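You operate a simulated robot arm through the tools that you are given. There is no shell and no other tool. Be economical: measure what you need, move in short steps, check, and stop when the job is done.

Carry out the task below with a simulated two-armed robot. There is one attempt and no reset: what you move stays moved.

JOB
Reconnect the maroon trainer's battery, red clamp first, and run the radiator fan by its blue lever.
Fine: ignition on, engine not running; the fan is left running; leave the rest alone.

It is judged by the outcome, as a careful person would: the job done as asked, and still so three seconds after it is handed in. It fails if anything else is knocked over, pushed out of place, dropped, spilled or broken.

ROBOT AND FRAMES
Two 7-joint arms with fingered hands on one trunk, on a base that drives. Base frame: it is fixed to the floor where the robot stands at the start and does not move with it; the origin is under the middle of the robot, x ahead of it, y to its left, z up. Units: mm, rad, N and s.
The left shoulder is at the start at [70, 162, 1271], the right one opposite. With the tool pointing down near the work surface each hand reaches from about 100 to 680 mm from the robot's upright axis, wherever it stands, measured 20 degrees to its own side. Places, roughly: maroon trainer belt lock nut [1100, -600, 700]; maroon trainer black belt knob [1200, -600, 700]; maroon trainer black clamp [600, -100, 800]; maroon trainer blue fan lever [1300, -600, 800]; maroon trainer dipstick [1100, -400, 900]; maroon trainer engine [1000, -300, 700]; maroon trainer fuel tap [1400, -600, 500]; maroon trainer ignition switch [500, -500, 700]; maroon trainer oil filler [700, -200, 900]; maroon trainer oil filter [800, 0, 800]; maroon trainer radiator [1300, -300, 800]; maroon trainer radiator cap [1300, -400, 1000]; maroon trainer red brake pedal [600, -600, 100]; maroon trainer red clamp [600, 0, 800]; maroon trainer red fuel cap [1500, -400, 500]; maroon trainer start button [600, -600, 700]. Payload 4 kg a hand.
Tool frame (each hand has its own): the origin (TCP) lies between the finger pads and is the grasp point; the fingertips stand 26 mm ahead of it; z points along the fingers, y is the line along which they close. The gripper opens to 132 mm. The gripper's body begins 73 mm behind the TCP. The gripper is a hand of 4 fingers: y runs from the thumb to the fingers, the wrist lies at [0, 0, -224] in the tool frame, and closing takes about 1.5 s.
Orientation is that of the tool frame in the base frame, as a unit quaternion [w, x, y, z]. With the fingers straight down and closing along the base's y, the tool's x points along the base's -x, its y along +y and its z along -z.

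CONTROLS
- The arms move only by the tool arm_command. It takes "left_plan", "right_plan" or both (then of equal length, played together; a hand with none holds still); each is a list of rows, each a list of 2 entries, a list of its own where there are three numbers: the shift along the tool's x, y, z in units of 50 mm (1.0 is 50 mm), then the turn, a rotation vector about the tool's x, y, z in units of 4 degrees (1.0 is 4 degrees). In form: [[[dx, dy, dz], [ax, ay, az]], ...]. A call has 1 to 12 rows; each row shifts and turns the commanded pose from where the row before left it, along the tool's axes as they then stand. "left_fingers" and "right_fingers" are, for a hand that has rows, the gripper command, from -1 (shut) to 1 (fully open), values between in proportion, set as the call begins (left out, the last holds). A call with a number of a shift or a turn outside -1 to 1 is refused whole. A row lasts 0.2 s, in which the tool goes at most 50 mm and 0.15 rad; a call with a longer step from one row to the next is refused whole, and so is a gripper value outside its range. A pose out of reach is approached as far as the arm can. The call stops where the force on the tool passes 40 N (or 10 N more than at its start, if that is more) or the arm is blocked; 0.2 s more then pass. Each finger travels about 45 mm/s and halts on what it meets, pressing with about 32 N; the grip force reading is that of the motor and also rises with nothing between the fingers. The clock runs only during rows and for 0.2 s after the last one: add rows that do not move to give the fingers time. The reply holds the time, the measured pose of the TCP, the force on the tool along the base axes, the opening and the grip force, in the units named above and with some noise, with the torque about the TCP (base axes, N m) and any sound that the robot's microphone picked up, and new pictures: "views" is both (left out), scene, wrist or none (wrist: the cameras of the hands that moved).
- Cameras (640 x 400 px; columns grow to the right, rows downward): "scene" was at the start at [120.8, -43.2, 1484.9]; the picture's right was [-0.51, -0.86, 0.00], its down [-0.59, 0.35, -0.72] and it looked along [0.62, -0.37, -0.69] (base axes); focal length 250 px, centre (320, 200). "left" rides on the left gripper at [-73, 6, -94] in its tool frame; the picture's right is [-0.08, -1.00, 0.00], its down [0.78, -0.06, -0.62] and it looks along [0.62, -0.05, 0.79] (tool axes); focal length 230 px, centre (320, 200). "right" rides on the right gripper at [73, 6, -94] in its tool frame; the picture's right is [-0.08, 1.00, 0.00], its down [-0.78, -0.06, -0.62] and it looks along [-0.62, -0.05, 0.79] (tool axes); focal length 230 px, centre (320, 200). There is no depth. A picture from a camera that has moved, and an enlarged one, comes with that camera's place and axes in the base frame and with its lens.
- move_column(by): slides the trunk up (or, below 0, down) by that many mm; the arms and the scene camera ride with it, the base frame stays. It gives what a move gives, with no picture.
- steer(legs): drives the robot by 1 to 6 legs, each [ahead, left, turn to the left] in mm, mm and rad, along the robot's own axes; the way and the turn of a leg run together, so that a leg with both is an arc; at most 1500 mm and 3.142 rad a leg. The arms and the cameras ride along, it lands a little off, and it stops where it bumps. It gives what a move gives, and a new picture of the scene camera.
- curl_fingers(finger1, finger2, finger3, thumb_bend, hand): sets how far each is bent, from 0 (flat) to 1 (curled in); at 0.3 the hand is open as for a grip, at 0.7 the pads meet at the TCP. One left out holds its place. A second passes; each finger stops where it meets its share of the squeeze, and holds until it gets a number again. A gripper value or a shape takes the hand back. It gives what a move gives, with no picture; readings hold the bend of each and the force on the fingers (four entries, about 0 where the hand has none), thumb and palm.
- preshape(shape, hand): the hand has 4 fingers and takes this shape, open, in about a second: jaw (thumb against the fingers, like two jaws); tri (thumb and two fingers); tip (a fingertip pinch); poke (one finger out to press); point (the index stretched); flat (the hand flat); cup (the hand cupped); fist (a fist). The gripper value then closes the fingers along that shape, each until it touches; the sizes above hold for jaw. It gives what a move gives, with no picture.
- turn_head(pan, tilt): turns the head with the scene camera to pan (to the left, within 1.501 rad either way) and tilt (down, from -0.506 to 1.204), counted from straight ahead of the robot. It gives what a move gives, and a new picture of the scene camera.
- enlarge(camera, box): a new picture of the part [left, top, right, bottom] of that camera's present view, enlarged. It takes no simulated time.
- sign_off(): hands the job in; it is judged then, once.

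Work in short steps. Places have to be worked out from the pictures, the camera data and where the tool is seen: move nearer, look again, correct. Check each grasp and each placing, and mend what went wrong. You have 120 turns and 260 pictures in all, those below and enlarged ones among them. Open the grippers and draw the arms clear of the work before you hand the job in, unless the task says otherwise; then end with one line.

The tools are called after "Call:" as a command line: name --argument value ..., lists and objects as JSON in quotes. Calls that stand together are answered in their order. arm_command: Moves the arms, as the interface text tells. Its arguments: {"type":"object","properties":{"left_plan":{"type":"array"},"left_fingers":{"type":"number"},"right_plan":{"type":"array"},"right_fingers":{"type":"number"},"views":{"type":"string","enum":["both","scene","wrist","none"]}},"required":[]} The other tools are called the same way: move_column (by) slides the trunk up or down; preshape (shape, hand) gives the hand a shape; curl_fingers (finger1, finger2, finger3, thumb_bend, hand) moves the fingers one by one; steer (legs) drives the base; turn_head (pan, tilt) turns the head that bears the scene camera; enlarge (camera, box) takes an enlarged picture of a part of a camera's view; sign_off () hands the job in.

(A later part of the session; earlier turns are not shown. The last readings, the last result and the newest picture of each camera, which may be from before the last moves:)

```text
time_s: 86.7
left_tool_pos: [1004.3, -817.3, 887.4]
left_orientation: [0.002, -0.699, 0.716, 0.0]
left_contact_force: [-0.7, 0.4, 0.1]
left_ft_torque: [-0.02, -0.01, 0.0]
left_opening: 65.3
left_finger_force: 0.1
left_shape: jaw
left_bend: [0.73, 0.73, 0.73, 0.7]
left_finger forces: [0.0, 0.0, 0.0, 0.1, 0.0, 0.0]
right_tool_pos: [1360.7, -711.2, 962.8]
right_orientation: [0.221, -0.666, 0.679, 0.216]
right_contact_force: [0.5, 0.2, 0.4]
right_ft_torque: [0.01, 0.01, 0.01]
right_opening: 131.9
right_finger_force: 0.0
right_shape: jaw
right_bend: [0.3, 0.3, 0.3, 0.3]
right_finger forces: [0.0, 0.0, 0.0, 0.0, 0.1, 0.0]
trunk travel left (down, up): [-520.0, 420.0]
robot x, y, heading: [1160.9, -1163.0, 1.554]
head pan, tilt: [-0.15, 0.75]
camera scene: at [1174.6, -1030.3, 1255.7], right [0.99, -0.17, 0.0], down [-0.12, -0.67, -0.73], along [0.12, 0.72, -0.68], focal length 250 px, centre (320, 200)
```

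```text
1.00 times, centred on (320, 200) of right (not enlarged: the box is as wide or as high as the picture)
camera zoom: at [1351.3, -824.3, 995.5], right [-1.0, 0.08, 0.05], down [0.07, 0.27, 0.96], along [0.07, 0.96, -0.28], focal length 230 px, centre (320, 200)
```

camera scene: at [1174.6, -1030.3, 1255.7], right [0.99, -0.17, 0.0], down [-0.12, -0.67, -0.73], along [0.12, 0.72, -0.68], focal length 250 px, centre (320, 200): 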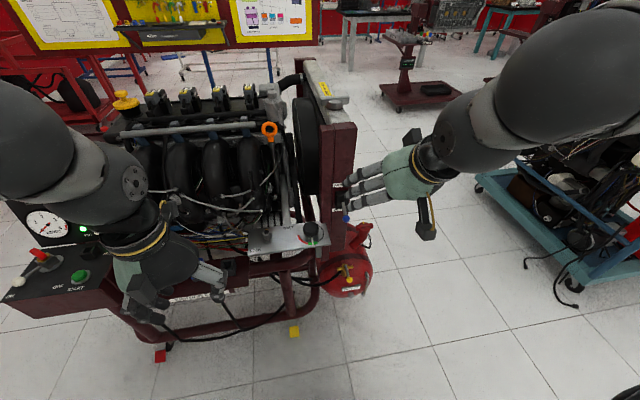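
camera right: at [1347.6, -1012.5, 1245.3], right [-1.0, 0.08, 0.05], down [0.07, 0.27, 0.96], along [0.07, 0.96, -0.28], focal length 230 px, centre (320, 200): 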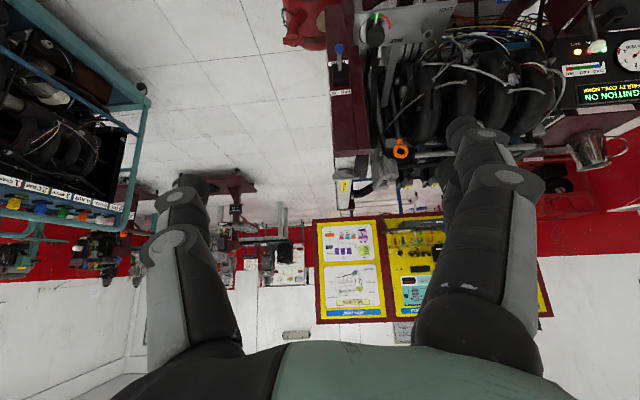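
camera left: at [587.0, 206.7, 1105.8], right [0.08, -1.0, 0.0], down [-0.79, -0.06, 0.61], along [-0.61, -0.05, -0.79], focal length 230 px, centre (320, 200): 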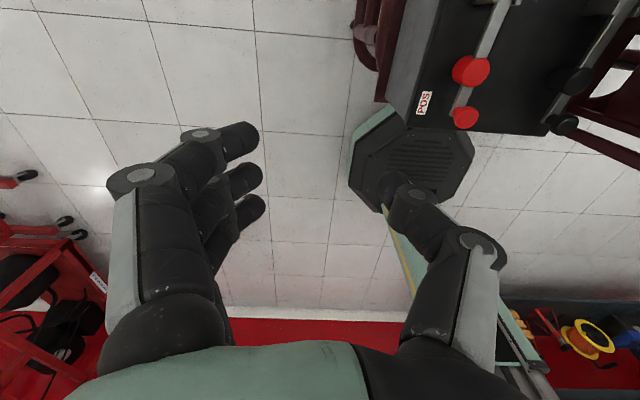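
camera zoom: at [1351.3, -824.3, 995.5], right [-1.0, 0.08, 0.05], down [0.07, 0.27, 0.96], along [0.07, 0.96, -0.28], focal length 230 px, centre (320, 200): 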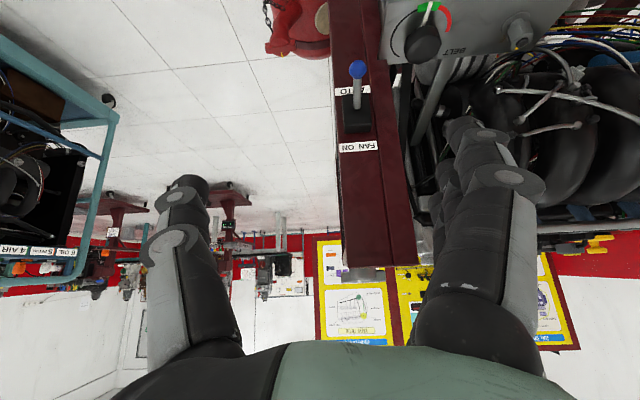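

Ball confirmed at [1317,-608,780]. I move to a standoff 60 mm back along the tool axis, half open.

Call:
arm_command --right_plan '[[[0.15, 0.22, 0.7], [0, 0, 0]], [[0.15, 0.22, 0.7], [0, 0, 0]], [[0.15, 0.22, 0.7], [0, 0, 0]], [[0.15, 0.2, 0.7], [0, 0, 0]], [[0, 0, 0], [0, 0, 0]], [[0, 0, 0], [0, 0, 0]], [[0, 0, 0], [0, 0, 0]]]' --right_fingers 0.0 --views "wrist"

Call:
enlarge --camera "scene" --box '[260, 140, 440, 320]'

```text
time_s: 88.3
left_tool_pos: [1005.1, -817.9, 888.2]
left_orientation: [0.005, -0.699, 0.715, 0.002]
left_contact_force: [-0.2, 0.6, 0.1]
left_ft_torque: [0.02, 0.01, -0.04]
left_opening: 65.3
left_finger_force: 0.1
left_shape: jaw
left_bend: [0.73, 0.73, 0.73, 0.7]
left_finger forces: [0.1, 0.0, 0.0, 0.1, 0.0, 0.1]
right_tool_pos: [1318.4, -653.7, 831.7]
right_orientation: [0.22, -0.667, 0.678, 0.217]
right_contact_force: [0.4, 0.4, 0.0]
right_ft_torque: [-0.04, -0.03, -0.02]
right_opening: 66.7
right_finger_force: 0.1
right_shape: jaw
right_bend: [0.73, 0.73, 0.73, 0.7]
right_finger forces: [0.0, 0.0, 0.0, 0.0, 0.0, 0.1]
trunk travel left (down, up): [-520.0, 420.0]
robot x, y, heading: [1160.7, -1163.2, 1.556]
head pan, tilt: [-0.15, 0.75]
camera right: at [1309.0, -767.6, 863.3], right [-1.0, 0.08, 0.05], down [0.07, 0.27, 0.96], along [0.07, 0.96, -0.27], focal length 230 px, centre (320, 200)
```

right: 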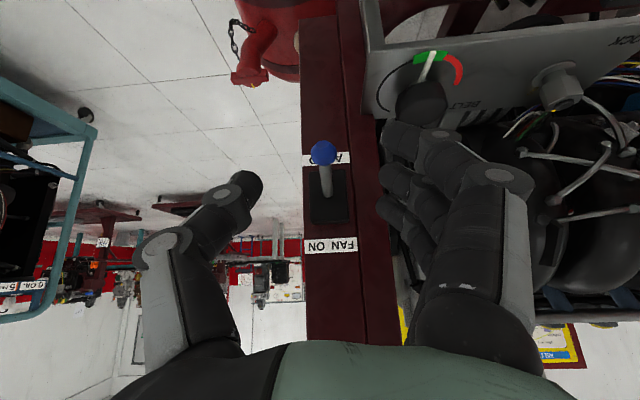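

```text
2.22 times, centred on (350, 230) of scene
camera zoom: at [1174.5, -1031.3, 1255.8], right [0.99, -0.17, 0.0], down [-0.12, -0.67, -0.73], along [0.12, 0.72, -0.68], focal length 555 px, centre (253, 133)
```

zoom: 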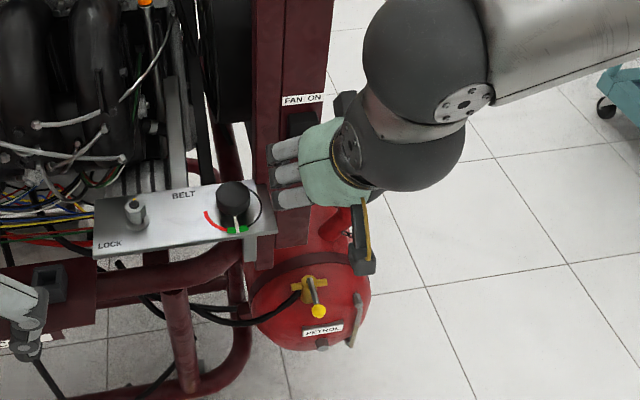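

The ball is centred between the fingers; I advance 55 mm along the tool axis.

Call:
arm_command --right_plan '[[[0, 0, 0.5], [0, 0, 0]], [[0, 0, 0.4], [0, 0, 0]], [[0, 0, 0.2], [0, 0, 0]], [[0, 0, 0], [0, 0, 0]]]' --views "wrist"

```text
time_s: 89.3
left_tool_pos: [1004.8, -818.2, 888.0]
left_orientation: [0.004, -0.699, 0.715, 0.001]
left_contact_force: [-0.6, -0.5, -0.5]
left_ft_torque: [0.01, -0.05, -0.05]
left_opening: 65.5
left_finger_force: 0.0
left_shape: jaw
left_bend: [0.73, 0.73, 0.73, 0.7]
left_finger forces: [0.0, 0.0, 0.0, 0.1, 0.0, 0.1]
right_tool_pos: [1317.8, -620.4, 786.6]
right_orientation: [0.221, -0.666, 0.679, 0.217]
right_contact_force: [-0.2, 0.8, -0.8]
right_ft_torque: [0.03, 0.01, 0.03]
right_opening: 66.6
right_finger_force: 0.0
right_shape: jaw
right_bend: [0.73, 0.73, 0.73, 0.7]
right_finger forces: [0.0, 0.0, 0.0, 0.1, 0.0, 0.1]
trunk travel left (down, up): [-520.0, 420.0]
robot x, y, heading: [1160.6, -1160.5, 1.548]
head pan, tilt: [-0.15, 0.75]
camera right: at [1309.9, -734.9, 820.1], right [-1.0, 0.08, 0.05], down [0.07, 0.27, 0.96], along [0.07, 0.96, -0.27], focal length 230 px, centre (320, 200)
```

right: 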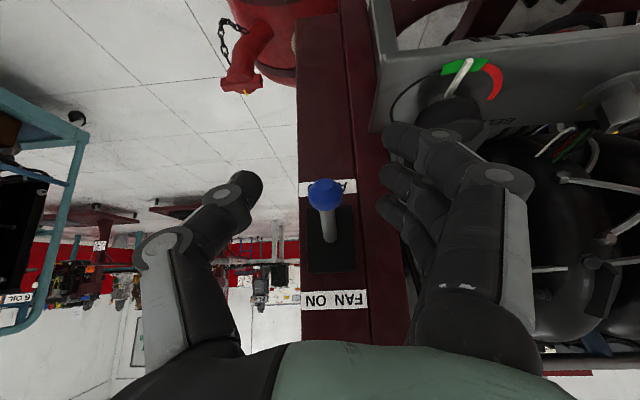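

The ball is at the TCP. I close on it.

Call:
arm_command --right_plan '[[[0, 0, 0], [0, 0, 0]], [[0, 0, 0], [0, 0, 0]], [[0, 0, 0], [0, 0, 0]], [[0, 0, 0], [0, 0, 0]], [[0, 0, 0], [0, 0, 0]], [[0, 0, 0], [0, 0, 0]], [[0, 0, 0], [0, 0, 0]], [[0, 0, 0], [0, 0, 0]]]' --right_fingers -0.9 --views "wrist"

```text
time_s: 91.1
left_tool_pos: [1004.2, -816.9, 888.1]
left_orientation: [0.004, -0.699, 0.715, 0.001]
left_contact_force: [-0.1, -0.1, 0.1]
left_ft_torque: [0.03, -0.03, -0.04]
left_opening: 65.4
left_finger_force: 0.2
left_shape: jaw
left_bend: [0.73, 0.73, 0.73, 0.7]
left_finger forces: [0.0, 0.0, 0.1, 0.0, 0.0, 0.0]
right_tool_pos: [1318.2, -622.0, 788.5]
right_orientation: [0.222, -0.665, 0.679, 0.218]
right_contact_force: [-3.0, -1.3, 0.0]
right_ft_torque: [0.02, 0.0, 0.03]
right_opening: 7.5
right_finger_force: 0.0
right_shape: jaw
right_bend: [0.71, 0.7, 0.71, 0.7]
right_finger forces: [0.1, 1.7, 1.7, 0.0, 0.4, 0.0]
trunk travel left (down, up): [-520.0, 420.0]
robot x, y, heading: [1162.2, -1163.5, 1.546]
head pan, tilt: [-0.15, 0.75]
camera right: at [1309.5, -735.0, 820.4], right [-1.0, 0.08, 0.05], down [0.07, 0.27, 0.96], along [0.07, 0.96, -0.27], focal length 230 px, centre (320, 200)
```

right: 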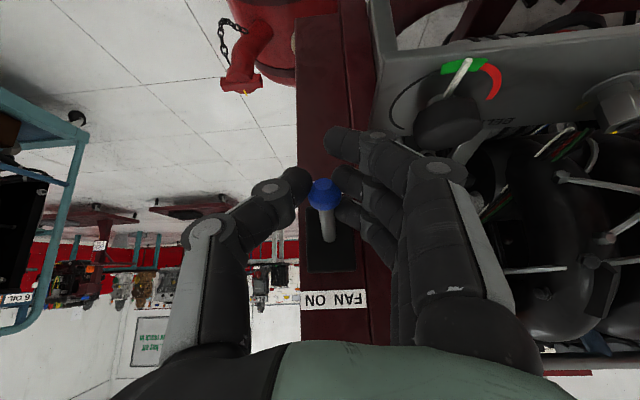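

Thumb and middle hold the ball, with the index beneath it. I squeeze and raise along the lever arc.

Call:
arm_command --right_plan '[[[0, 0, 0], [0, 0, 0]], [[0, 0, 0], [0, 0, 0]], [[-0.038, 0, -0.17], [0, 0, 0]], [[-0.038, 0, -0.17], [0, 0, 0]], [[-0.062, 0, -0.153], [0, 0, 0]], [[-0.062, 0, -0.153], [0, 0, 0]], [[-0.127, 0, -0.106], [0, 0, 0]], [[-0.127, 0, -0.106], [0, 0, 0]], [[-0.15, 0, -0.088], [0, 0, 0]], [[-0.15, 0, -0.088], [0, 0, 0]]]' --right_fingers -1 --views "wrist"

```text
time_s: 93.0
left_tool_pos: [1002.4, -817.1, 887.7]
left_orientation: [0.005, -0.699, 0.715, 0.0]
left_contact_force: [0.1, 1.0, 0.1]
left_ft_torque: [0.04, 0.0, -0.01]
left_opening: 65.9
left_finger_force: 0.0
left_shape: jaw
left_bend: [0.73, 0.73, 0.73, 0.7]
left_finger forces: [0.0, 0.0, 0.0, 0.0, 0.1, 0.0]
right_tool_pos: [1317.6, -631.8, 831.8]
right_orientation: [0.216, -0.669, 0.679, 0.213]
right_contact_force: [-0.1, 0.0, 0.1]
right_ft_torque: [-0.02, 0.01, -0.01]
right_opening: 0.1
right_finger_force: 31.8
right_shape: jaw
right_bend: [0.69, 0.71, 0.74, 0.77]
right_finger forces: [0.1, 0.0, 0.0, 0.0, 0.0, 0.0]
trunk travel left (down, up): [-520.0, 420.0]
robot x, y, heading: [1161.2, -1162.7, 1.548]
head pan, tilt: [-0.15, 0.75]
stopped in row 9 (right hand): the force on the tool passed its limit at 43 N (the readings are from after the stop); the commanded pose is now the measured one
camera right: at [1308.5, -744.9, 866.8], right [-1.0, 0.08, 0.04], down [0.06, 0.29, 0.96], along [0.06, 0.96, -0.29], focal length 230 px, centre (320, 200)
```

right: 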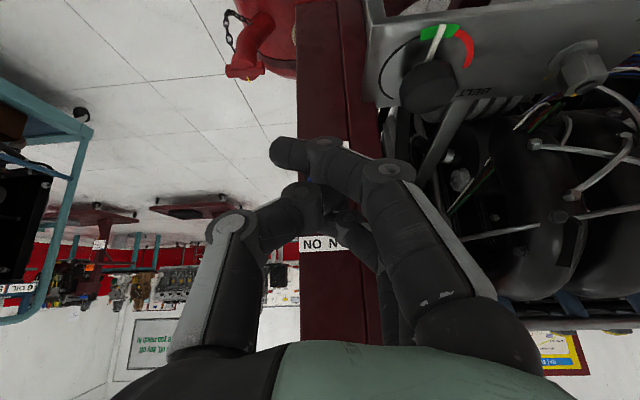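

The force peaked and then vanished; I can't see the ball. I open and draw back along the tool axis to look.

Call:
arm_command --right_plan '[[[0, 0, 0], [0, 0, 0]], [[0, 0, 0], [0, 0, 0]], [[0, 0, 0], [0, 0, 0]], [[0, 0, 0], [0, 0, 0]], [[0, 0, 0], [0, 0, 0]], [[0, 0, 0], [0, 0, 0]], [[0, 0, 0], [0, 0, 0]]]' --right_fingers 0.0 --views "wrist"

```text
time_s: 94.6
left_tool_pos: [1003.8, -816.8, 888.0]
left_orientation: [0.004, -0.699, 0.715, 0.001]
left_contact_force: [-0.5, 0.0, 0.0]
left_ft_torque: [0.03, 0.02, -0.06]
left_opening: 65.3
left_finger_force: 0.1
left_shape: jaw
left_bend: [0.73, 0.73, 0.73, 0.7]
left_finger forces: [0.1, 0.0, 0.1, 0.0, 0.0, 0.1]
right_tool_pos: [1318.2, -632.6, 830.3]
right_orientation: [0.215, -0.67, 0.679, 0.211]
right_contact_force: [-0.4, 0.2, -1.0]
right_ft_torque: [-0.01, -0.02, 0.01]
right_opening: 65.4
right_finger_force: 0.2
right_shape: jaw
right_bend: [0.73, 0.73, 0.73, 0.7]
right_finger forces: [0.1, 0.0, 0.1, 0.0, 0.1, 0.0]
trunk travel left (down, up): [-520.0, 420.0]
robot x, y, heading: [1158.5, -1165.9, 1.548]
head pan, tilt: [-0.15, 0.75]
camera right: at [1309.2, -744.7, 865.8], right [-1.0, 0.08, 0.04], down [0.06, 0.29, 0.96], along [0.06, 0.95, -0.29], focal length 230 px, centre (320, 200)
```

right: 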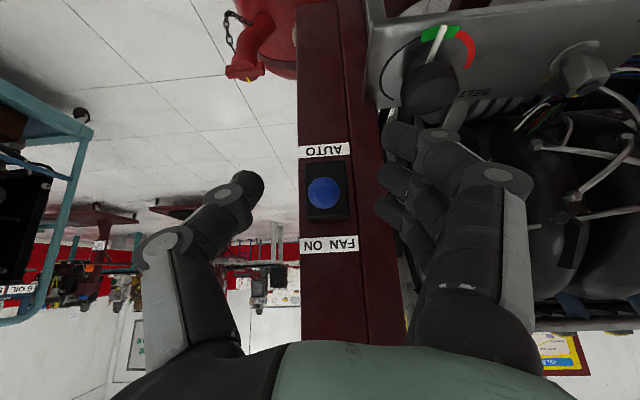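

The lever is now about halfway (ball at centre, ~z 822), between AUTO and FAN ON. I pinch again lightly and raise further, straight up with slight inward motion.

Call:
arm_command --right_plan '[[[0, 0, 0.06], [0, 0, 0]], [[0, 0, 0], [0, 0, 0]], [[0, 0, 0], [0, 0, 0]], [[0, 0, 0], [0, 0, 0]], [[0, 0, 0], [0, 0, 0]], [[0, 0, 0], [0, 0, 0]], [[0, 0, 0], [0, 0, 0]], [[0, 0, 0], [0, 0, 0]]]' --right_fingers -0.92 --views "wrist"

```text
time_s: 96.4
left_tool_pos: [1003.0, -818.1, 887.6]
left_orientation: [0.004, -0.699, 0.715, 0.002]
left_contact_force: [-0.6, 0.0, -0.2]
left_ft_torque: [0.01, -0.01, -0.03]
left_opening: 65.5
left_finger_force: 0.0
left_shape: jaw
left_bend: [0.73, 0.73, 0.73, 0.7]
left_finger forces: [0.0, 0.0, 0.1, 0.1, 0.0, 0.1]
right_tool_pos: [1318.1, -629.1, 826.8]
right_orientation: [0.216, -0.67, 0.679, 0.211]
right_contact_force: [-2.4, 0.0, 1.5]
right_ft_torque: [0.02, 0.02, 0.07]
right_opening: 5.8
right_finger_force: 0.1
right_shape: jaw
right_bend: [0.71, 0.71, 0.7, 0.7]
right_finger forces: [0.0, 0.4, 1.4, 0.1, 0.0, 0.1]
trunk travel left (down, up): [-520.0, 420.0]
robot x, y, heading: [1157.9, -1162.4, 1.551]
head pan, tilt: [-0.15, 0.75]
camera right: at [1309.1, -743.0, 863.5], right [-1.0, 0.08, 0.04], down [0.06, 0.29, 0.96], along [0.06, 0.95, -0.29], focal length 230 px, centre (320, 200)
```

right: 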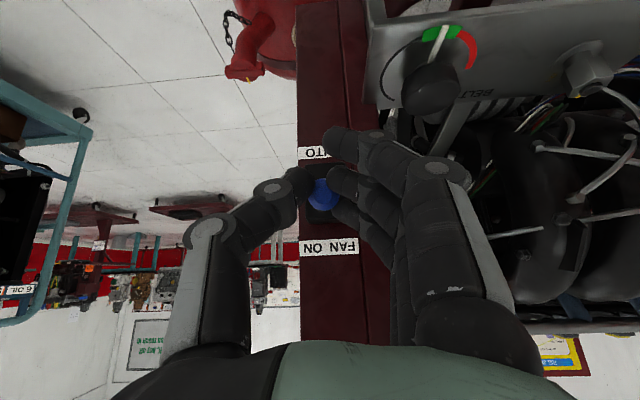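

Gripped again with index below. I raise about 45 mm.

Call:
arm_command --right_plan '[[[-0.11, 0, -0.118], [0, 0, 0]], [[-0.11, 0, -0.118], [0, 0, 0]], [[-0.14, 0, -0.1], [0, 0, 0]], [[-0.14, 0, -0.094], [0, 0, 0]], [[-0.14, 0, -0.094], [0, 0, 0]], [[0, 0, 0], [0, 0, 0]]]' --right_fingers -0.96 --views "wrist"

```text
time_s: 97.8
left_tool_pos: [1004.0, -817.0, 888.1]
left_orientation: [0.003, -0.699, 0.715, 0.001]
left_contact_force: [-0.2, -0.5, 0.0]
left_ft_torque: [0.01, -0.05, -0.04]
left_opening: 65.3
left_finger_force: 0.1
left_shape: jaw
left_bend: [0.73, 0.73, 0.73, 0.7]
left_finger forces: [0.1, 0.0, 0.0, 0.1, 0.1, 0.1]
right_tool_pos: [1319.1, -619.6, 868.0]
right_orientation: [0.215, -0.669, 0.679, 0.211]
right_contact_force: [-0.8, 0.3, -0.4]
right_ft_torque: [0.02, 0.0, 0.01]
right_opening: 2.7
right_finger_force: 0.1
right_shape: jaw
right_bend: [0.7, 0.7, 0.7, 0.7]
right_finger forces: [0.1, 0.0, 0.0, 0.0, 0.0, 0.1]
trunk travel left (down, up): [-520.0, 420.0]
robot x, y, heading: [1160.1, -1161.7, 1.551]
head pan, tilt: [-0.15, 0.75]
camera right: at [1309.7, -732.0, 902.6], right [-1.0, 0.08, 0.04], down [0.06, 0.29, 0.96], along [0.06, 0.95, -0.29], focal length 230 px, centre (320, 200)
```

right: 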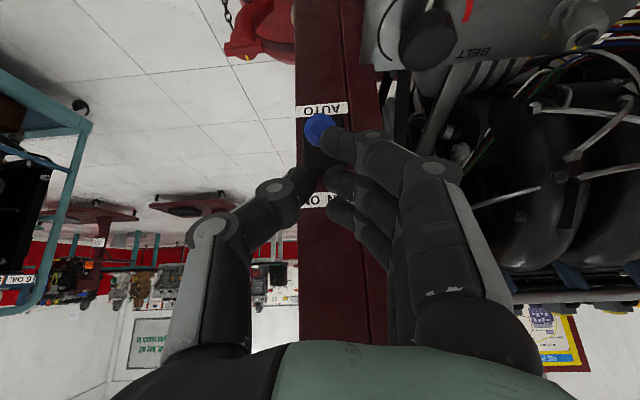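

The fingers slid off upward; the ball stayed near z 826. I open, retreat, and inspect the lever's present position.

Call:
arm_command --right_plan '[[[0, 0, -0.5], [0, 0, 0]], [[0, 0, -0.8], [0, 0, 0]], [[0, 0, -0.8], [0, 0, 0]], [[0, -0.5, -0.5], [0, 0, 0]], [[0, -0.8, 0], [0, 0, 0]], [[0, -0.8, 0], [0, 0, 0]], [[0, 0, 0], [0, 0, 0]]]' --right_fingers -0.5 --views "both"

Call:
enlarge --camera "scene" --box '[310, 160, 370, 230]'

Call:
enlarge --camera "right" --box '[340, 60, 460, 160]'

```text
time_s: 99.4
left_tool_pos: [1003.1, -818.0, 887.9]
left_orientation: [0.005, -0.698, 0.716, 0.001]
left_contact_force: [-0.3, 1.4, 0.6]
left_ft_torque: [-0.04, -0.04, -0.04]
left_opening: 65.6
left_finger_force: 0.2
left_shape: jaw
left_bend: [0.73, 0.73, 0.73, 0.7]
left_finger forces: [0.1, 0.0, 0.1, 0.0, 0.0, 0.0]
right_tool_pos: [1422.4, -696.1, 975.1]
right_orientation: [0.216, -0.67, 0.678, 0.212]
right_contact_force: [-0.6, -0.6, 0.5]
right_ft_torque: [-0.05, 0.01, 0.02]
right_opening: 32.6
right_finger_force: 0.1
right_shape: jaw
right_bend: [0.73, 0.73, 0.73, 0.7]
right_finger forces: [0.0, 0.1, 0.1, 0.0, 0.0, 0.0]
trunk travel left (down, up): [-520.0, 420.0]
robot x, y, heading: [1160.8, -1161.3, 1.546]
head pan, tilt: [-0.15, 0.75]
camera scene: at [1173.3, -1030.7, 1255.7], right [0.99, -0.17, 0.0], down [-0.11, -0.67, -0.73], along [0.12, 0.72, -0.68], focal length 250 px, centre (320, 200)
camera right: at [1413.6, -809.5, 1009.3], right [-1.0, 0.08, 0.04], down [0.06, 0.29, 0.96], along [0.06, 0.95, -0.29], focal length 230 px, centre (320, 200)
```

scene: 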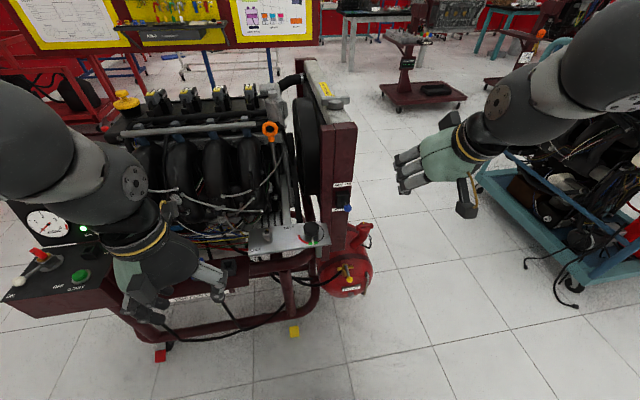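
right: 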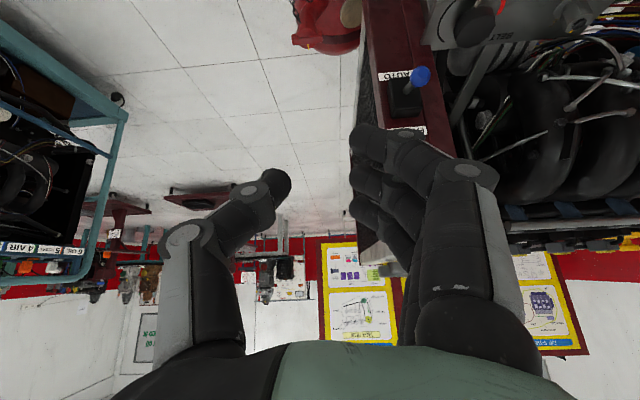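

```text
5.71 times, centred on (340, 195) of scene
camera zoom: at [1173.3, -1030.7, 1255.7], right [0.99, -0.17, 0.0], down [-0.11, -0.67, -0.73], along [0.12, 0.72, -0.68], focal length 1427 px, centre (206, 229)
```

zoom: 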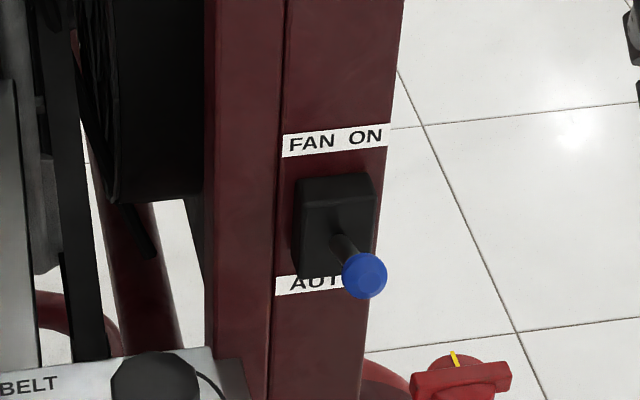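

```text
4.00 times, centred on (400, 110) of right
camera zoom: at [1413.6, -809.5, 1009.3], right [-1.0, 0.08, 0.04], down [0.06, 0.29, 0.96], along [0.06, 0.95, -0.29], focal length 920 px, centre (0, 560)
```

zoom: 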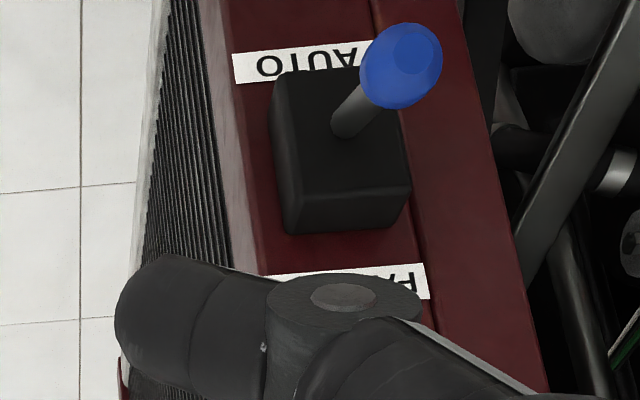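

The ball is at [1314,-607,817], past halfway but held by friction; FAN ON is further up. I'll close the fingers into a bar and lift from beneath: first go to a low standoff at [1316,-690,770].

Call:
arm_command --right_plan '[[[0.45, 0.42, 0.69], [0, 0, 0]], [[0.45, 0.42, 0.69], [0, 0, 0]], [[0.45, 0.42, 0.69], [0, 0, 0]], [[0.45, 0.42, 0.69], [0, 0, 0]], [[0.46, 0.44, 0.67], [0, 0, 0]], [[0, 0, 0], [0, 0, 0]], [[0, 0, 0], [0, 0, 0]]]' --right_fingers -1 --views "both"

Call:
enlarge --camera "scene" --box '[310, 160, 410, 260]'

```text
time_s: 101.0
left_tool_pos: [1003.6, -817.6, 888.0]
left_orientation: [0.004, -0.699, 0.715, 0.002]
left_contact_force: [-1.3, 0.6, 0.4]
left_ft_torque: [0.01, 0.0, 0.0]
left_opening: 65.4
left_finger_force: 0.1
left_shape: jaw
left_bend: [0.73, 0.73, 0.73, 0.7]
left_finger forces: [0.1, 0.0, 0.0, 0.0, 0.1, 0.0]
right_tool_pos: [1322.1, -688.0, 773.8]
right_orientation: [0.212, -0.671, 0.678, 0.212]
right_contact_force: [0.4, -0.9, -0.1]
right_ft_torque: [-0.03, -0.01, 0.03]
right_opening: 0.0
right_finger_force: 32.4
right_shape: jaw
right_bend: [0.69, 0.57, 0.69, 0.67]
right_finger forces: [0.1, 0.0, 0.0, 0.0, 0.0, 0.0]
right hand out of reach, approached as far as the arm can: row 5
trunk travel left (down, up): [-520.0, 420.0]
robot x, y, heading: [1159.7, -1160.5, 1.554]
head pan, tilt: [-0.15, 0.75]
camera scene: at [1174.5, -1030.7, 1255.7], right [0.99, -0.17, 0.0], down [-0.12, -0.67, -0.73], along [0.12, 0.72, -0.68], focal length 250 px, centre (320, 200)
camera right: at [1314.2, -800.2, 808.4], right [-1.0, 0.08, 0.05], down [0.07, 0.29, 0.96], along [0.06, 0.95, -0.29], focal length 230 px, centre (320, 200)
```

scene: 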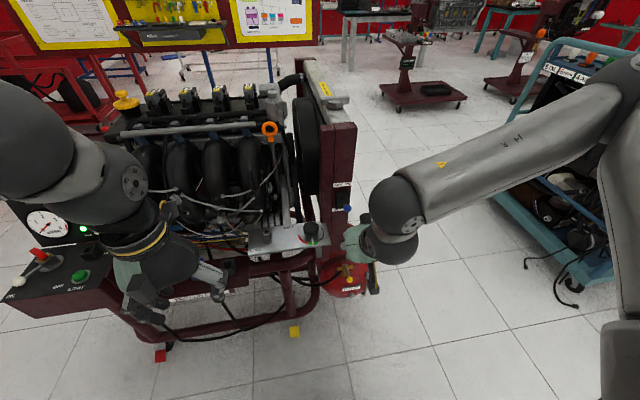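
right: 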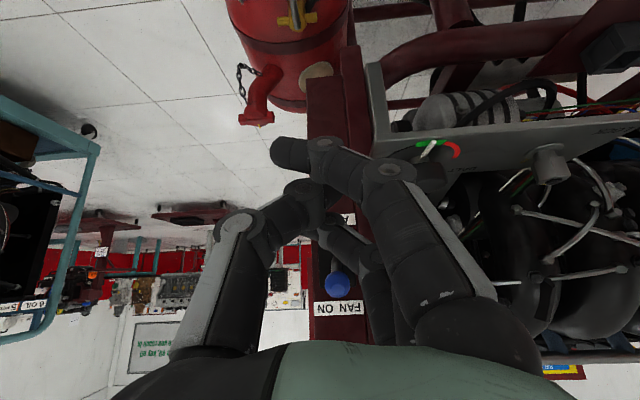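

```text
4.00 times, centred on (360, 210) of scene
camera zoom: at [1174.5, -1030.7, 1255.7], right [0.99, -0.17, 0.0], down [-0.12, -0.67, -0.73], along [0.12, 0.72, -0.68], focal length 999 px, centre (160, 160)
```

zoom: 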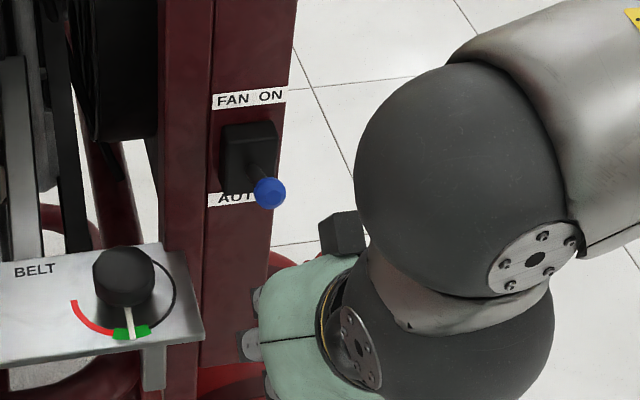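

The knuckles and belt plate have clearance. I move in under the ball: +62 mm in y.

Call:
arm_command --right_plan '[[[-0.32, 0.04, 0.27], [0, 0, 0]], [[-0.32, 0.04, 0.27], [0, 0, 0]], [[-0.32, 0.04, 0.27], [0, 0, 0]], [[0, 0, 0], [0, 0, 0]]]' --views "wrist"

Call:
enlarge --camera "scene" --box '[310, 160, 410, 260]'

```text
time_s: 102.0
left_tool_pos: [1004.3, -817.8, 887.5]
left_orientation: [0.003, -0.699, 0.715, 0.002]
left_contact_force: [0.6, 0.1, 0.1]
left_ft_torque: [0.02, 0.02, 0.0]
left_opening: 65.3
left_finger_force: 0.1
left_shape: jaw
left_bend: [0.73, 0.73, 0.73, 0.7]
left_finger forces: [0.0, 0.0, 0.1, 0.0, 0.1, 0.1]
right_tool_pos: [1321.7, -624.0, 768.4]
right_orientation: [0.214, -0.67, 0.678, 0.212]
right_contact_force: [-0.2, -0.1, 0.5]
right_ft_torque: [-0.02, 0.02, 0.04]
right_opening: 0.2
right_finger_force: 31.8
right_shape: jaw
right_bend: [0.69, 0.57, 0.69, 0.67]
right_finger forces: [0.0, 0.0, 0.0, 0.0, 0.1, 0.0]
trunk travel left (down, up): [-520.0, 420.0]
robot x, y, heading: [1163.0, -1162.0, 1.55]
head pan, tilt: [-0.15, 0.75]
camera right: at [1312.9, -736.6, 802.6], right [-1.0, 0.08, 0.05], down [0.07, 0.29, 0.96], along [0.06, 0.95, -0.29], focal length 230 px, centre (320, 200)
```

right: 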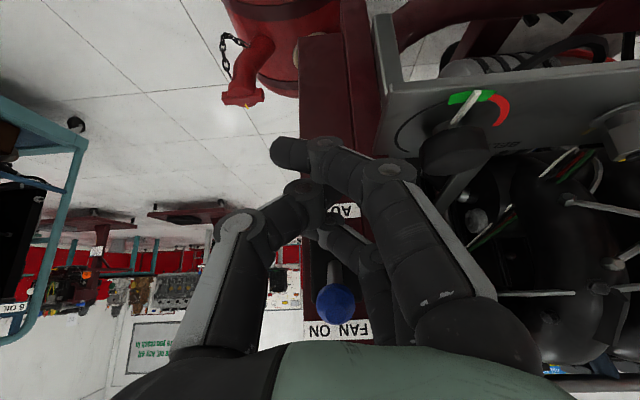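

```text
4.00 times, centred on (360, 210) of scene
camera zoom: at [1174.3, -1031.5, 1255.8], right [0.99, -0.17, 0.0], down [-0.12, -0.67, -0.73], along [0.12, 0.72, -0.68], focal length 999 px, centre (160, 160)
```

zoom: 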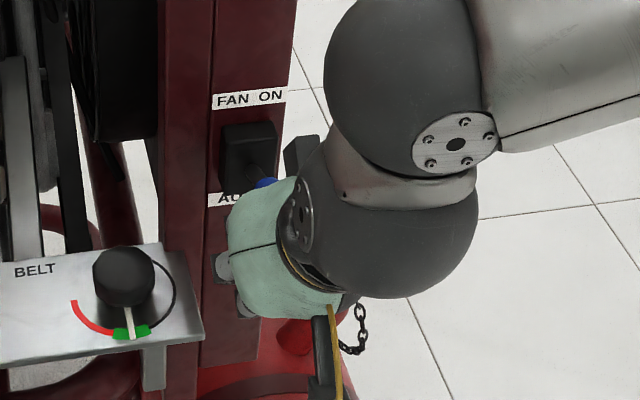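

The finger bar is under the ball. I raise it vertically about 45 mm.

Call:
arm_command --right_plan '[[[-0.115, 0, -0.164], [0, 0, 0]], [[-0.115, 0, -0.164], [0, 0, 0]], [[-0.13, 0, -0.152], [0, 0, 0]], [[-0.13, 0, -0.152], [0, 0, 0]], [[0, 0, 0], [0, 0, 0]]]' --views "wrist"

Call:
enlarge --camera "scene" --box '[310, 160, 410, 260]'

```text
time_s: 103.2
left_tool_pos: [1003.7, -816.7, 886.9]
left_orientation: [0.004, -0.699, 0.715, 0.001]
left_contact_force: [-0.7, 0.0, 1.2]
left_ft_torque: [-0.03, 0.02, -0.03]
left_opening: 65.2
left_finger_force: 0.3
left_shape: jaw
left_bend: [0.73, 0.73, 0.73, 0.7]
left_finger forces: [0.0, 0.0, 0.0, 0.0, 0.0, 0.1]
right_tool_pos: [1318.3, -624.2, 801.9]
right_orientation: [0.211, -0.672, 0.679, 0.207]
right_contact_force: [-3.5, -11.9, -37.5]
right_ft_torque: [-0.9, -0.27, 0.1]
right_opening: 0.0
right_finger_force: 32.2
right_shape: jaw
right_bend: [0.69, 0.57, 0.59, 0.67]
right_finger forces: [0.0, 0.0, 38.4, 0.0, 0.0, 0.0]
trunk travel left (down, up): [-520.0, 420.0]
robot x, y, heading: [1160.9, -1163.7, 1.545]
head pan, tilt: [-0.15, 0.75]
camera right: at [1310.5, -735.7, 838.4], right [-1.0, 0.08, 0.04], down [0.06, 0.3, 0.95], along [0.06, 0.95, -0.3], focal length 230 px, centre (320, 200)
```

right: 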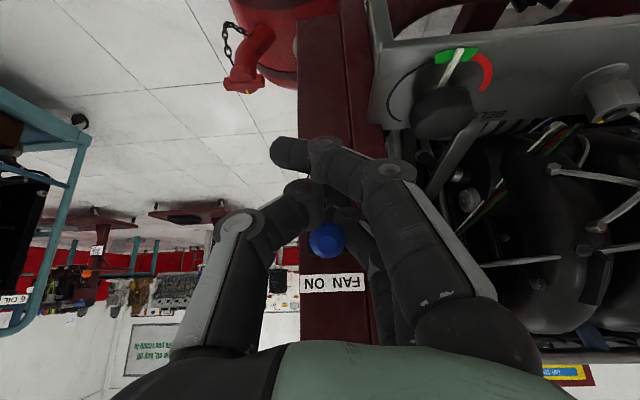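

```text
4.00 times, centred on (360, 210) of scene
camera zoom: at [1174.9, -1028.9, 1255.0], right [0.99, -0.17, 0.0], down [-0.12, -0.67, -0.73], along [0.12, 0.72, -0.68], focal length 999 px, centre (160, 160)
```

zoom: 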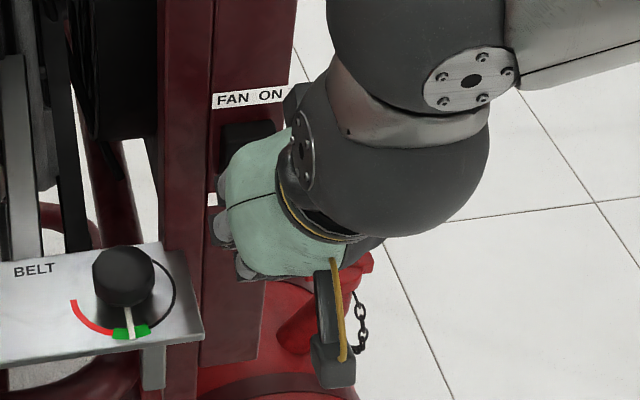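

The finger pushes up with ~38 N and the ball seems to hold at z≈821. I check whether it's moved / at its stop, and whether the fan is already turning.

Call:
enlarge --camera "right" --box '[270, 140, 400, 300]'

Call:
enlarge --camera "scene" --box '[260, 60, 360, 200]'

```text
2.50 times, centred on (335, 220) of right
camera zoom: at [1310.5, -735.7, 838.4], right [-1.0, 0.08, 0.04], down [0.06, 0.3, 0.95], along [0.06, 0.95, -0.3], focal length 575 px, centre (282, 150)
```

zoom: 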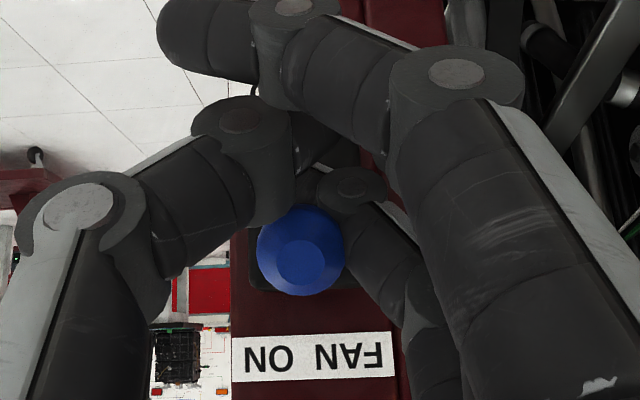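

```text
2.86 times, centred on (310, 130) of scene
camera zoom: at [1174.9, -1028.9, 1255.0], right [0.99, -0.17, 0.0], down [-0.12, -0.67, -0.73], along [0.12, 0.72, -0.68], focal length 713 px, centre (349, 400)
```

zoom: 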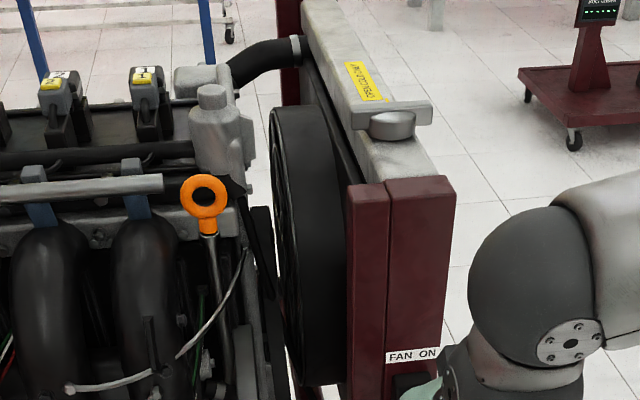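

The end cap suggests the lever is tilted up about 25°. I push up a bit more.

Call:
arm_command --right_plan '[[[-0.14, 0, -0.1], [0, 0, 0]], [[-0.14, 0, -0.1], [0, 0, 0]], [[-0.14, 0, -0.1], [0, 0, 0]]]' --views "wrist"

```text
time_s: 103.6
left_tool_pos: [1004.3, -816.5, 886.3]
left_orientation: [0.005, -0.699, 0.715, 0.0]
left_contact_force: [-0.6, 0.2, 0.9]
left_ft_torque: [0.02, -0.06, -0.01]
left_opening: 65.5
left_finger_force: 0.1
left_shape: jaw
left_bend: [0.73, 0.73, 0.73, 0.7]
left_finger forces: [0.0, 0.0, 0.1, 0.0, 0.0, 0.1]
right_tool_pos: [1319.5, -624.6, 801.9]
right_orientation: [0.207, -0.675, 0.68, 0.2]
right_contact_force: [-2.9, 4.2, -18.5]
right_ft_torque: [-0.58, -0.18, 0.02]
right_opening: 0.1
right_finger_force: 31.7
right_shape: jaw
right_bend: [0.69, 0.57, 0.6, 0.67]
right_finger forces: [0.0, 0.0, 20.3, 0.1, 0.1, 0.0]
trunk travel left (down, up): [-520.0, 420.0]
robot x, y, heading: [1161.9, -1163.9, 1.546]
head pan, tilt: [-0.15, 0.75]
stopped in row 1 (right hand): the force on the tool passed its limit at 54 N (the readings are from after the stop); the commanded pose is now the measured one
camera right: at [1310.9, -736.7, 840.6], right [-1.0, 0.08, 0.03], down [0.06, 0.32, 0.95], along [0.06, 0.95, -0.32], focal length 230 px, centre (320, 200)
```

right: 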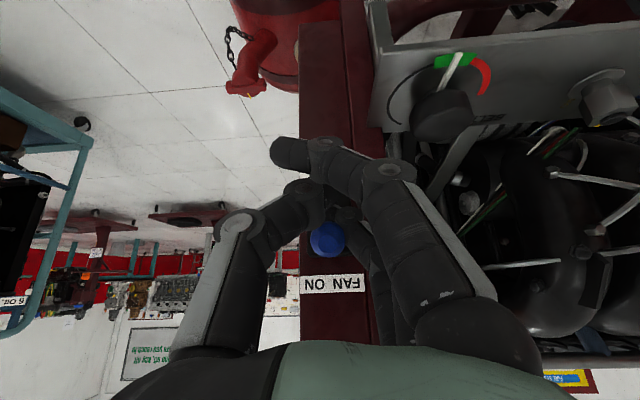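

Firm stop at 54 N — perhaps the lever is at its ON stop. I back off downward and outward and inspect.

Call:
arm_command --right_plan '[[[0.12, 0, 0.16], [0, 0, 0]], [[0.12, 0, 0.16], [0, 0, 0]], [[0.7, 0, -0.5], [0, 0, 0]], [[0.7, 0, -0.5], [0, 0, 0]], [[0, -0.9, -0.2], [0, 0, 0]], [[0, -0.9, -0.2], [0, 0, 0]], [[0, -0.6, -0.2], [0, 0, 0]], [[0, 0, 0], [0, 0, 0]]]' --views "both"

Call:
enlarge --camera "scene" --box '[310, 160, 370, 230]'

Call:
enlarge --camera "right" --box '[320, 150, 560, 350]'

```text
time_s: 105.4
left_tool_pos: [1003.8, -817.9, 888.2]
left_orientation: [0.004, -0.699, 0.715, 0.001]
left_contact_force: [0.4, -0.1, 0.0]
left_ft_torque: [0.0, -0.04, -0.03]
left_opening: 65.4
left_finger_force: 0.1
left_shape: jaw
left_bend: [0.73, 0.73, 0.73, 0.7]
left_finger forces: [0.1, 0.0, 0.0, 0.0, 0.1, 0.0]
right_tool_pos: [1340.2, -710.4, 793.3]
right_orientation: [0.209, -0.673, 0.68, 0.202]
right_contact_force: [0.0, -0.5, 0.2]
right_ft_torque: [0.04, 0.01, -0.03]
right_opening: 0.1
right_finger_force: 31.7
right_shape: jaw
right_bend: [0.69, 0.57, 0.69, 0.67]
right_finger forces: [0.0, 0.0, 0.1, 0.0, 0.0, 0.1]
right hand out of reach, approached as far as the arm can: row 5, 6, 7
trunk travel left (down, up): [-520.0, 420.0]
robot x, y, heading: [1161.4, -1164.8, 1.551]
head pan, tilt: [-0.15, 0.75]
camera scene: at [1173.7, -1031.4, 1255.8], right [0.99, -0.17, 0.0], down [-0.12, -0.67, -0.73], along [0.12, 0.72, -0.68], focal length 250 px, centre (320, 200)
camera right: at [1332.9, -822.9, 831.0], right [-1.0, 0.08, 0.04], down [0.06, 0.31, 0.95], along [0.06, 0.95, -0.31], focal length 230 px, centre (320, 200)
```

scene: 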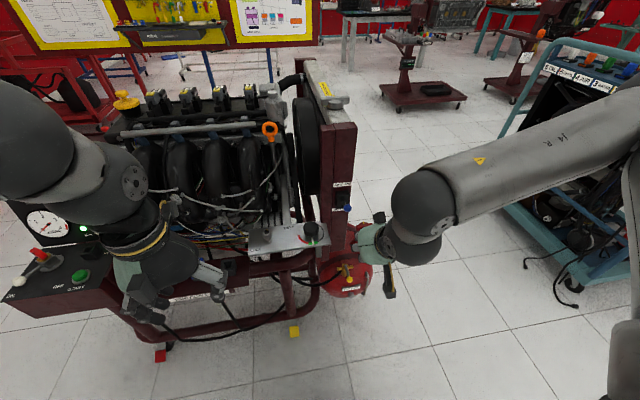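
right: 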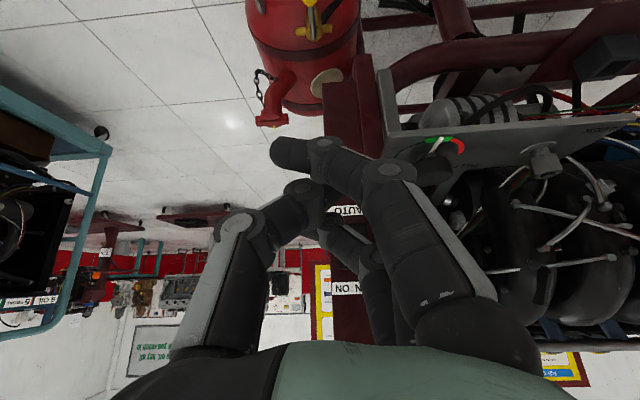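

```text
5.71 times, centred on (340, 195) of scene
camera zoom: at [1173.7, -1031.4, 1255.8], right [0.99, -0.17, 0.0], down [-0.12, -0.67, -0.73], along [0.12, 0.72, -0.68], focal length 1427 px, centre (206, 229)
```

zoom: 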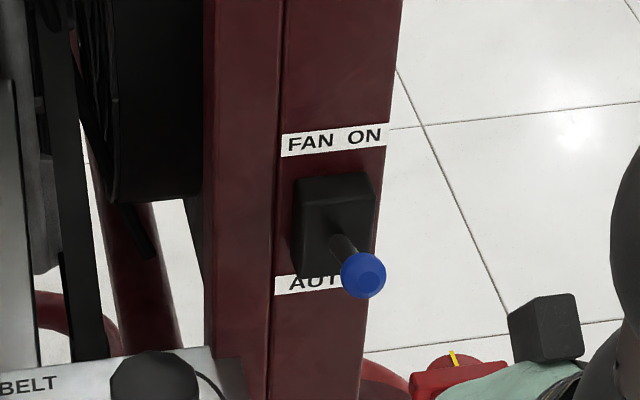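

```text
2.00 times, centred on (440, 250) of right
camera zoom: at [1332.9, -822.9, 831.0], right [-1.0, 0.08, 0.04], down [0.06, 0.31, 0.95], along [0.06, 0.95, -0.31], focal length 460 px, centre (80, 100)
```

zoom: 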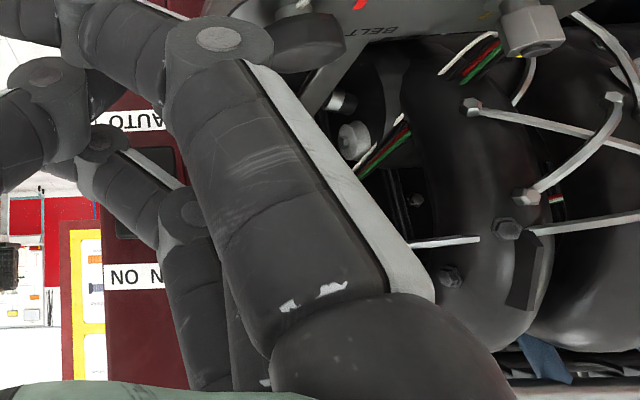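

The lever hasn't changed, so it appears to be at its upper stop. I check the display and fan for evidence that it's running.

Call:
turn_head --pan 0.5 --tilt 0.6

Call:
enlarge --camera "right" --box '[440, 60, 640, 200]'

```text
time_s: 106.4
left_tool_pos: [1004.0, -818.4, 887.9]
left_orientation: [0.004, -0.699, 0.715, 0.001]
left_contact_force: [-0.1, -0.1, 0.0]
left_ft_torque: [0.0, 0.0, -0.01]
left_opening: 65.3
left_finger_force: 0.0
left_shape: jaw
left_bend: [0.73, 0.73, 0.73, 0.7]
left_finger forces: [0.0, 0.0, 0.1, 0.0, 0.0, 0.0]
right_tool_pos: [1340.6, -710.5, 794.4]
right_orientation: [0.21, -0.673, 0.68, 0.202]
right_contact_force: [0.2, -1.0, 0.0]
right_ft_torque: [0.01, 0.01, 0.0]
right_opening: 0.2
right_finger_force: 32.1
right_shape: jaw
right_bend: [0.69, 0.57, 0.69, 0.67]
right_finger forces: [0.1, 0.1, 0.2, 0.1, 0.0, 0.0]
trunk travel left (down, up): [-520.0, 420.0]
robot x, y, heading: [1159.6, -1159.7, 1.545]
head pan, tilt: [0.499, 0.6]
camera scene: at [1119.7, -1034.7, 1268.6], right [0.89, 0.46, 0.0], down [0.26, -0.5, -0.82], along [-0.38, 0.73, -0.57], focal length 250 px, centre (320, 200)
```

scene: 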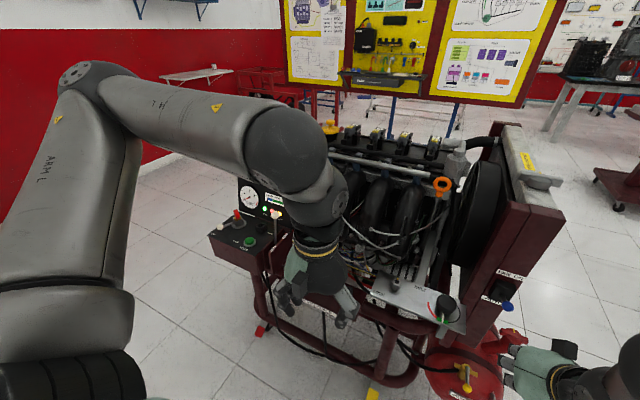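

```text
2.86 times, centred on (540, 130) of right
camera zoom: at [1333.3, -823.0, 830.8], right [-1.0, 0.08, 0.04], down [0.06, 0.31, 0.95], along [0.06, 0.95, -0.31], focal length 657 px, centre (-309, 400)
```

zoom: 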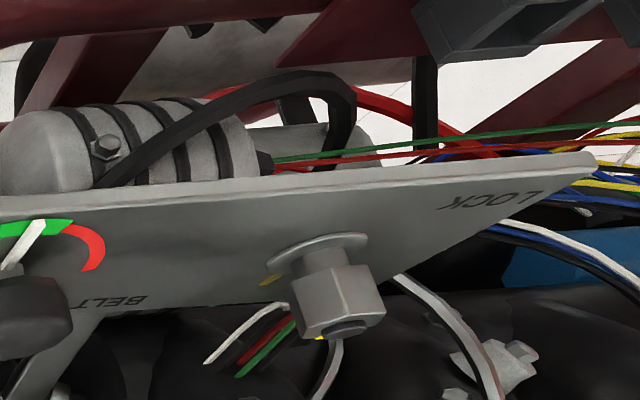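

I enlarge the fan and lever from this angle.

Call:
enlarge --camera "scene" --box '[430, 130, 560, 320]'

Call:
enlarge --camera "scene" --box '[480, 250, 540, 320]'

```text
2.11 times, centred on (495, 225) of scene
camera zoom: at [1119.7, -1034.7, 1268.6], right [0.89, 0.46, 0.0], down [0.26, -0.5, -0.82], along [-0.38, 0.73, -0.57], focal length 526 px, centre (-48, 147)
```

zoom: 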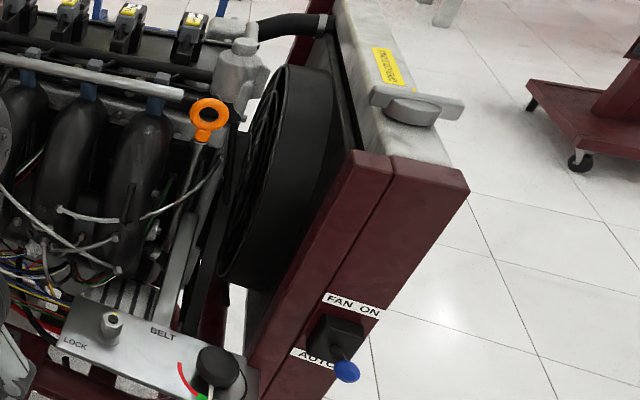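

```text
5.71 times, centred on (510, 285) of scene
camera zoom: at [1119.7, -1034.7, 1268.6], right [0.89, 0.46, 0.0], down [0.26, -0.5, -0.82], along [-0.38, 0.73, -0.57], focal length 1427 px, centre (-766, -286)
```

zoom: 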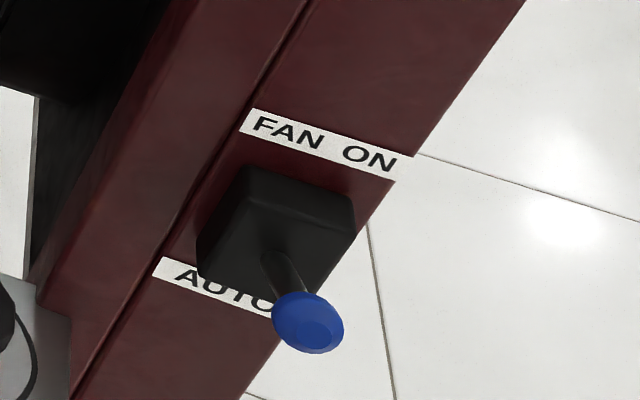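

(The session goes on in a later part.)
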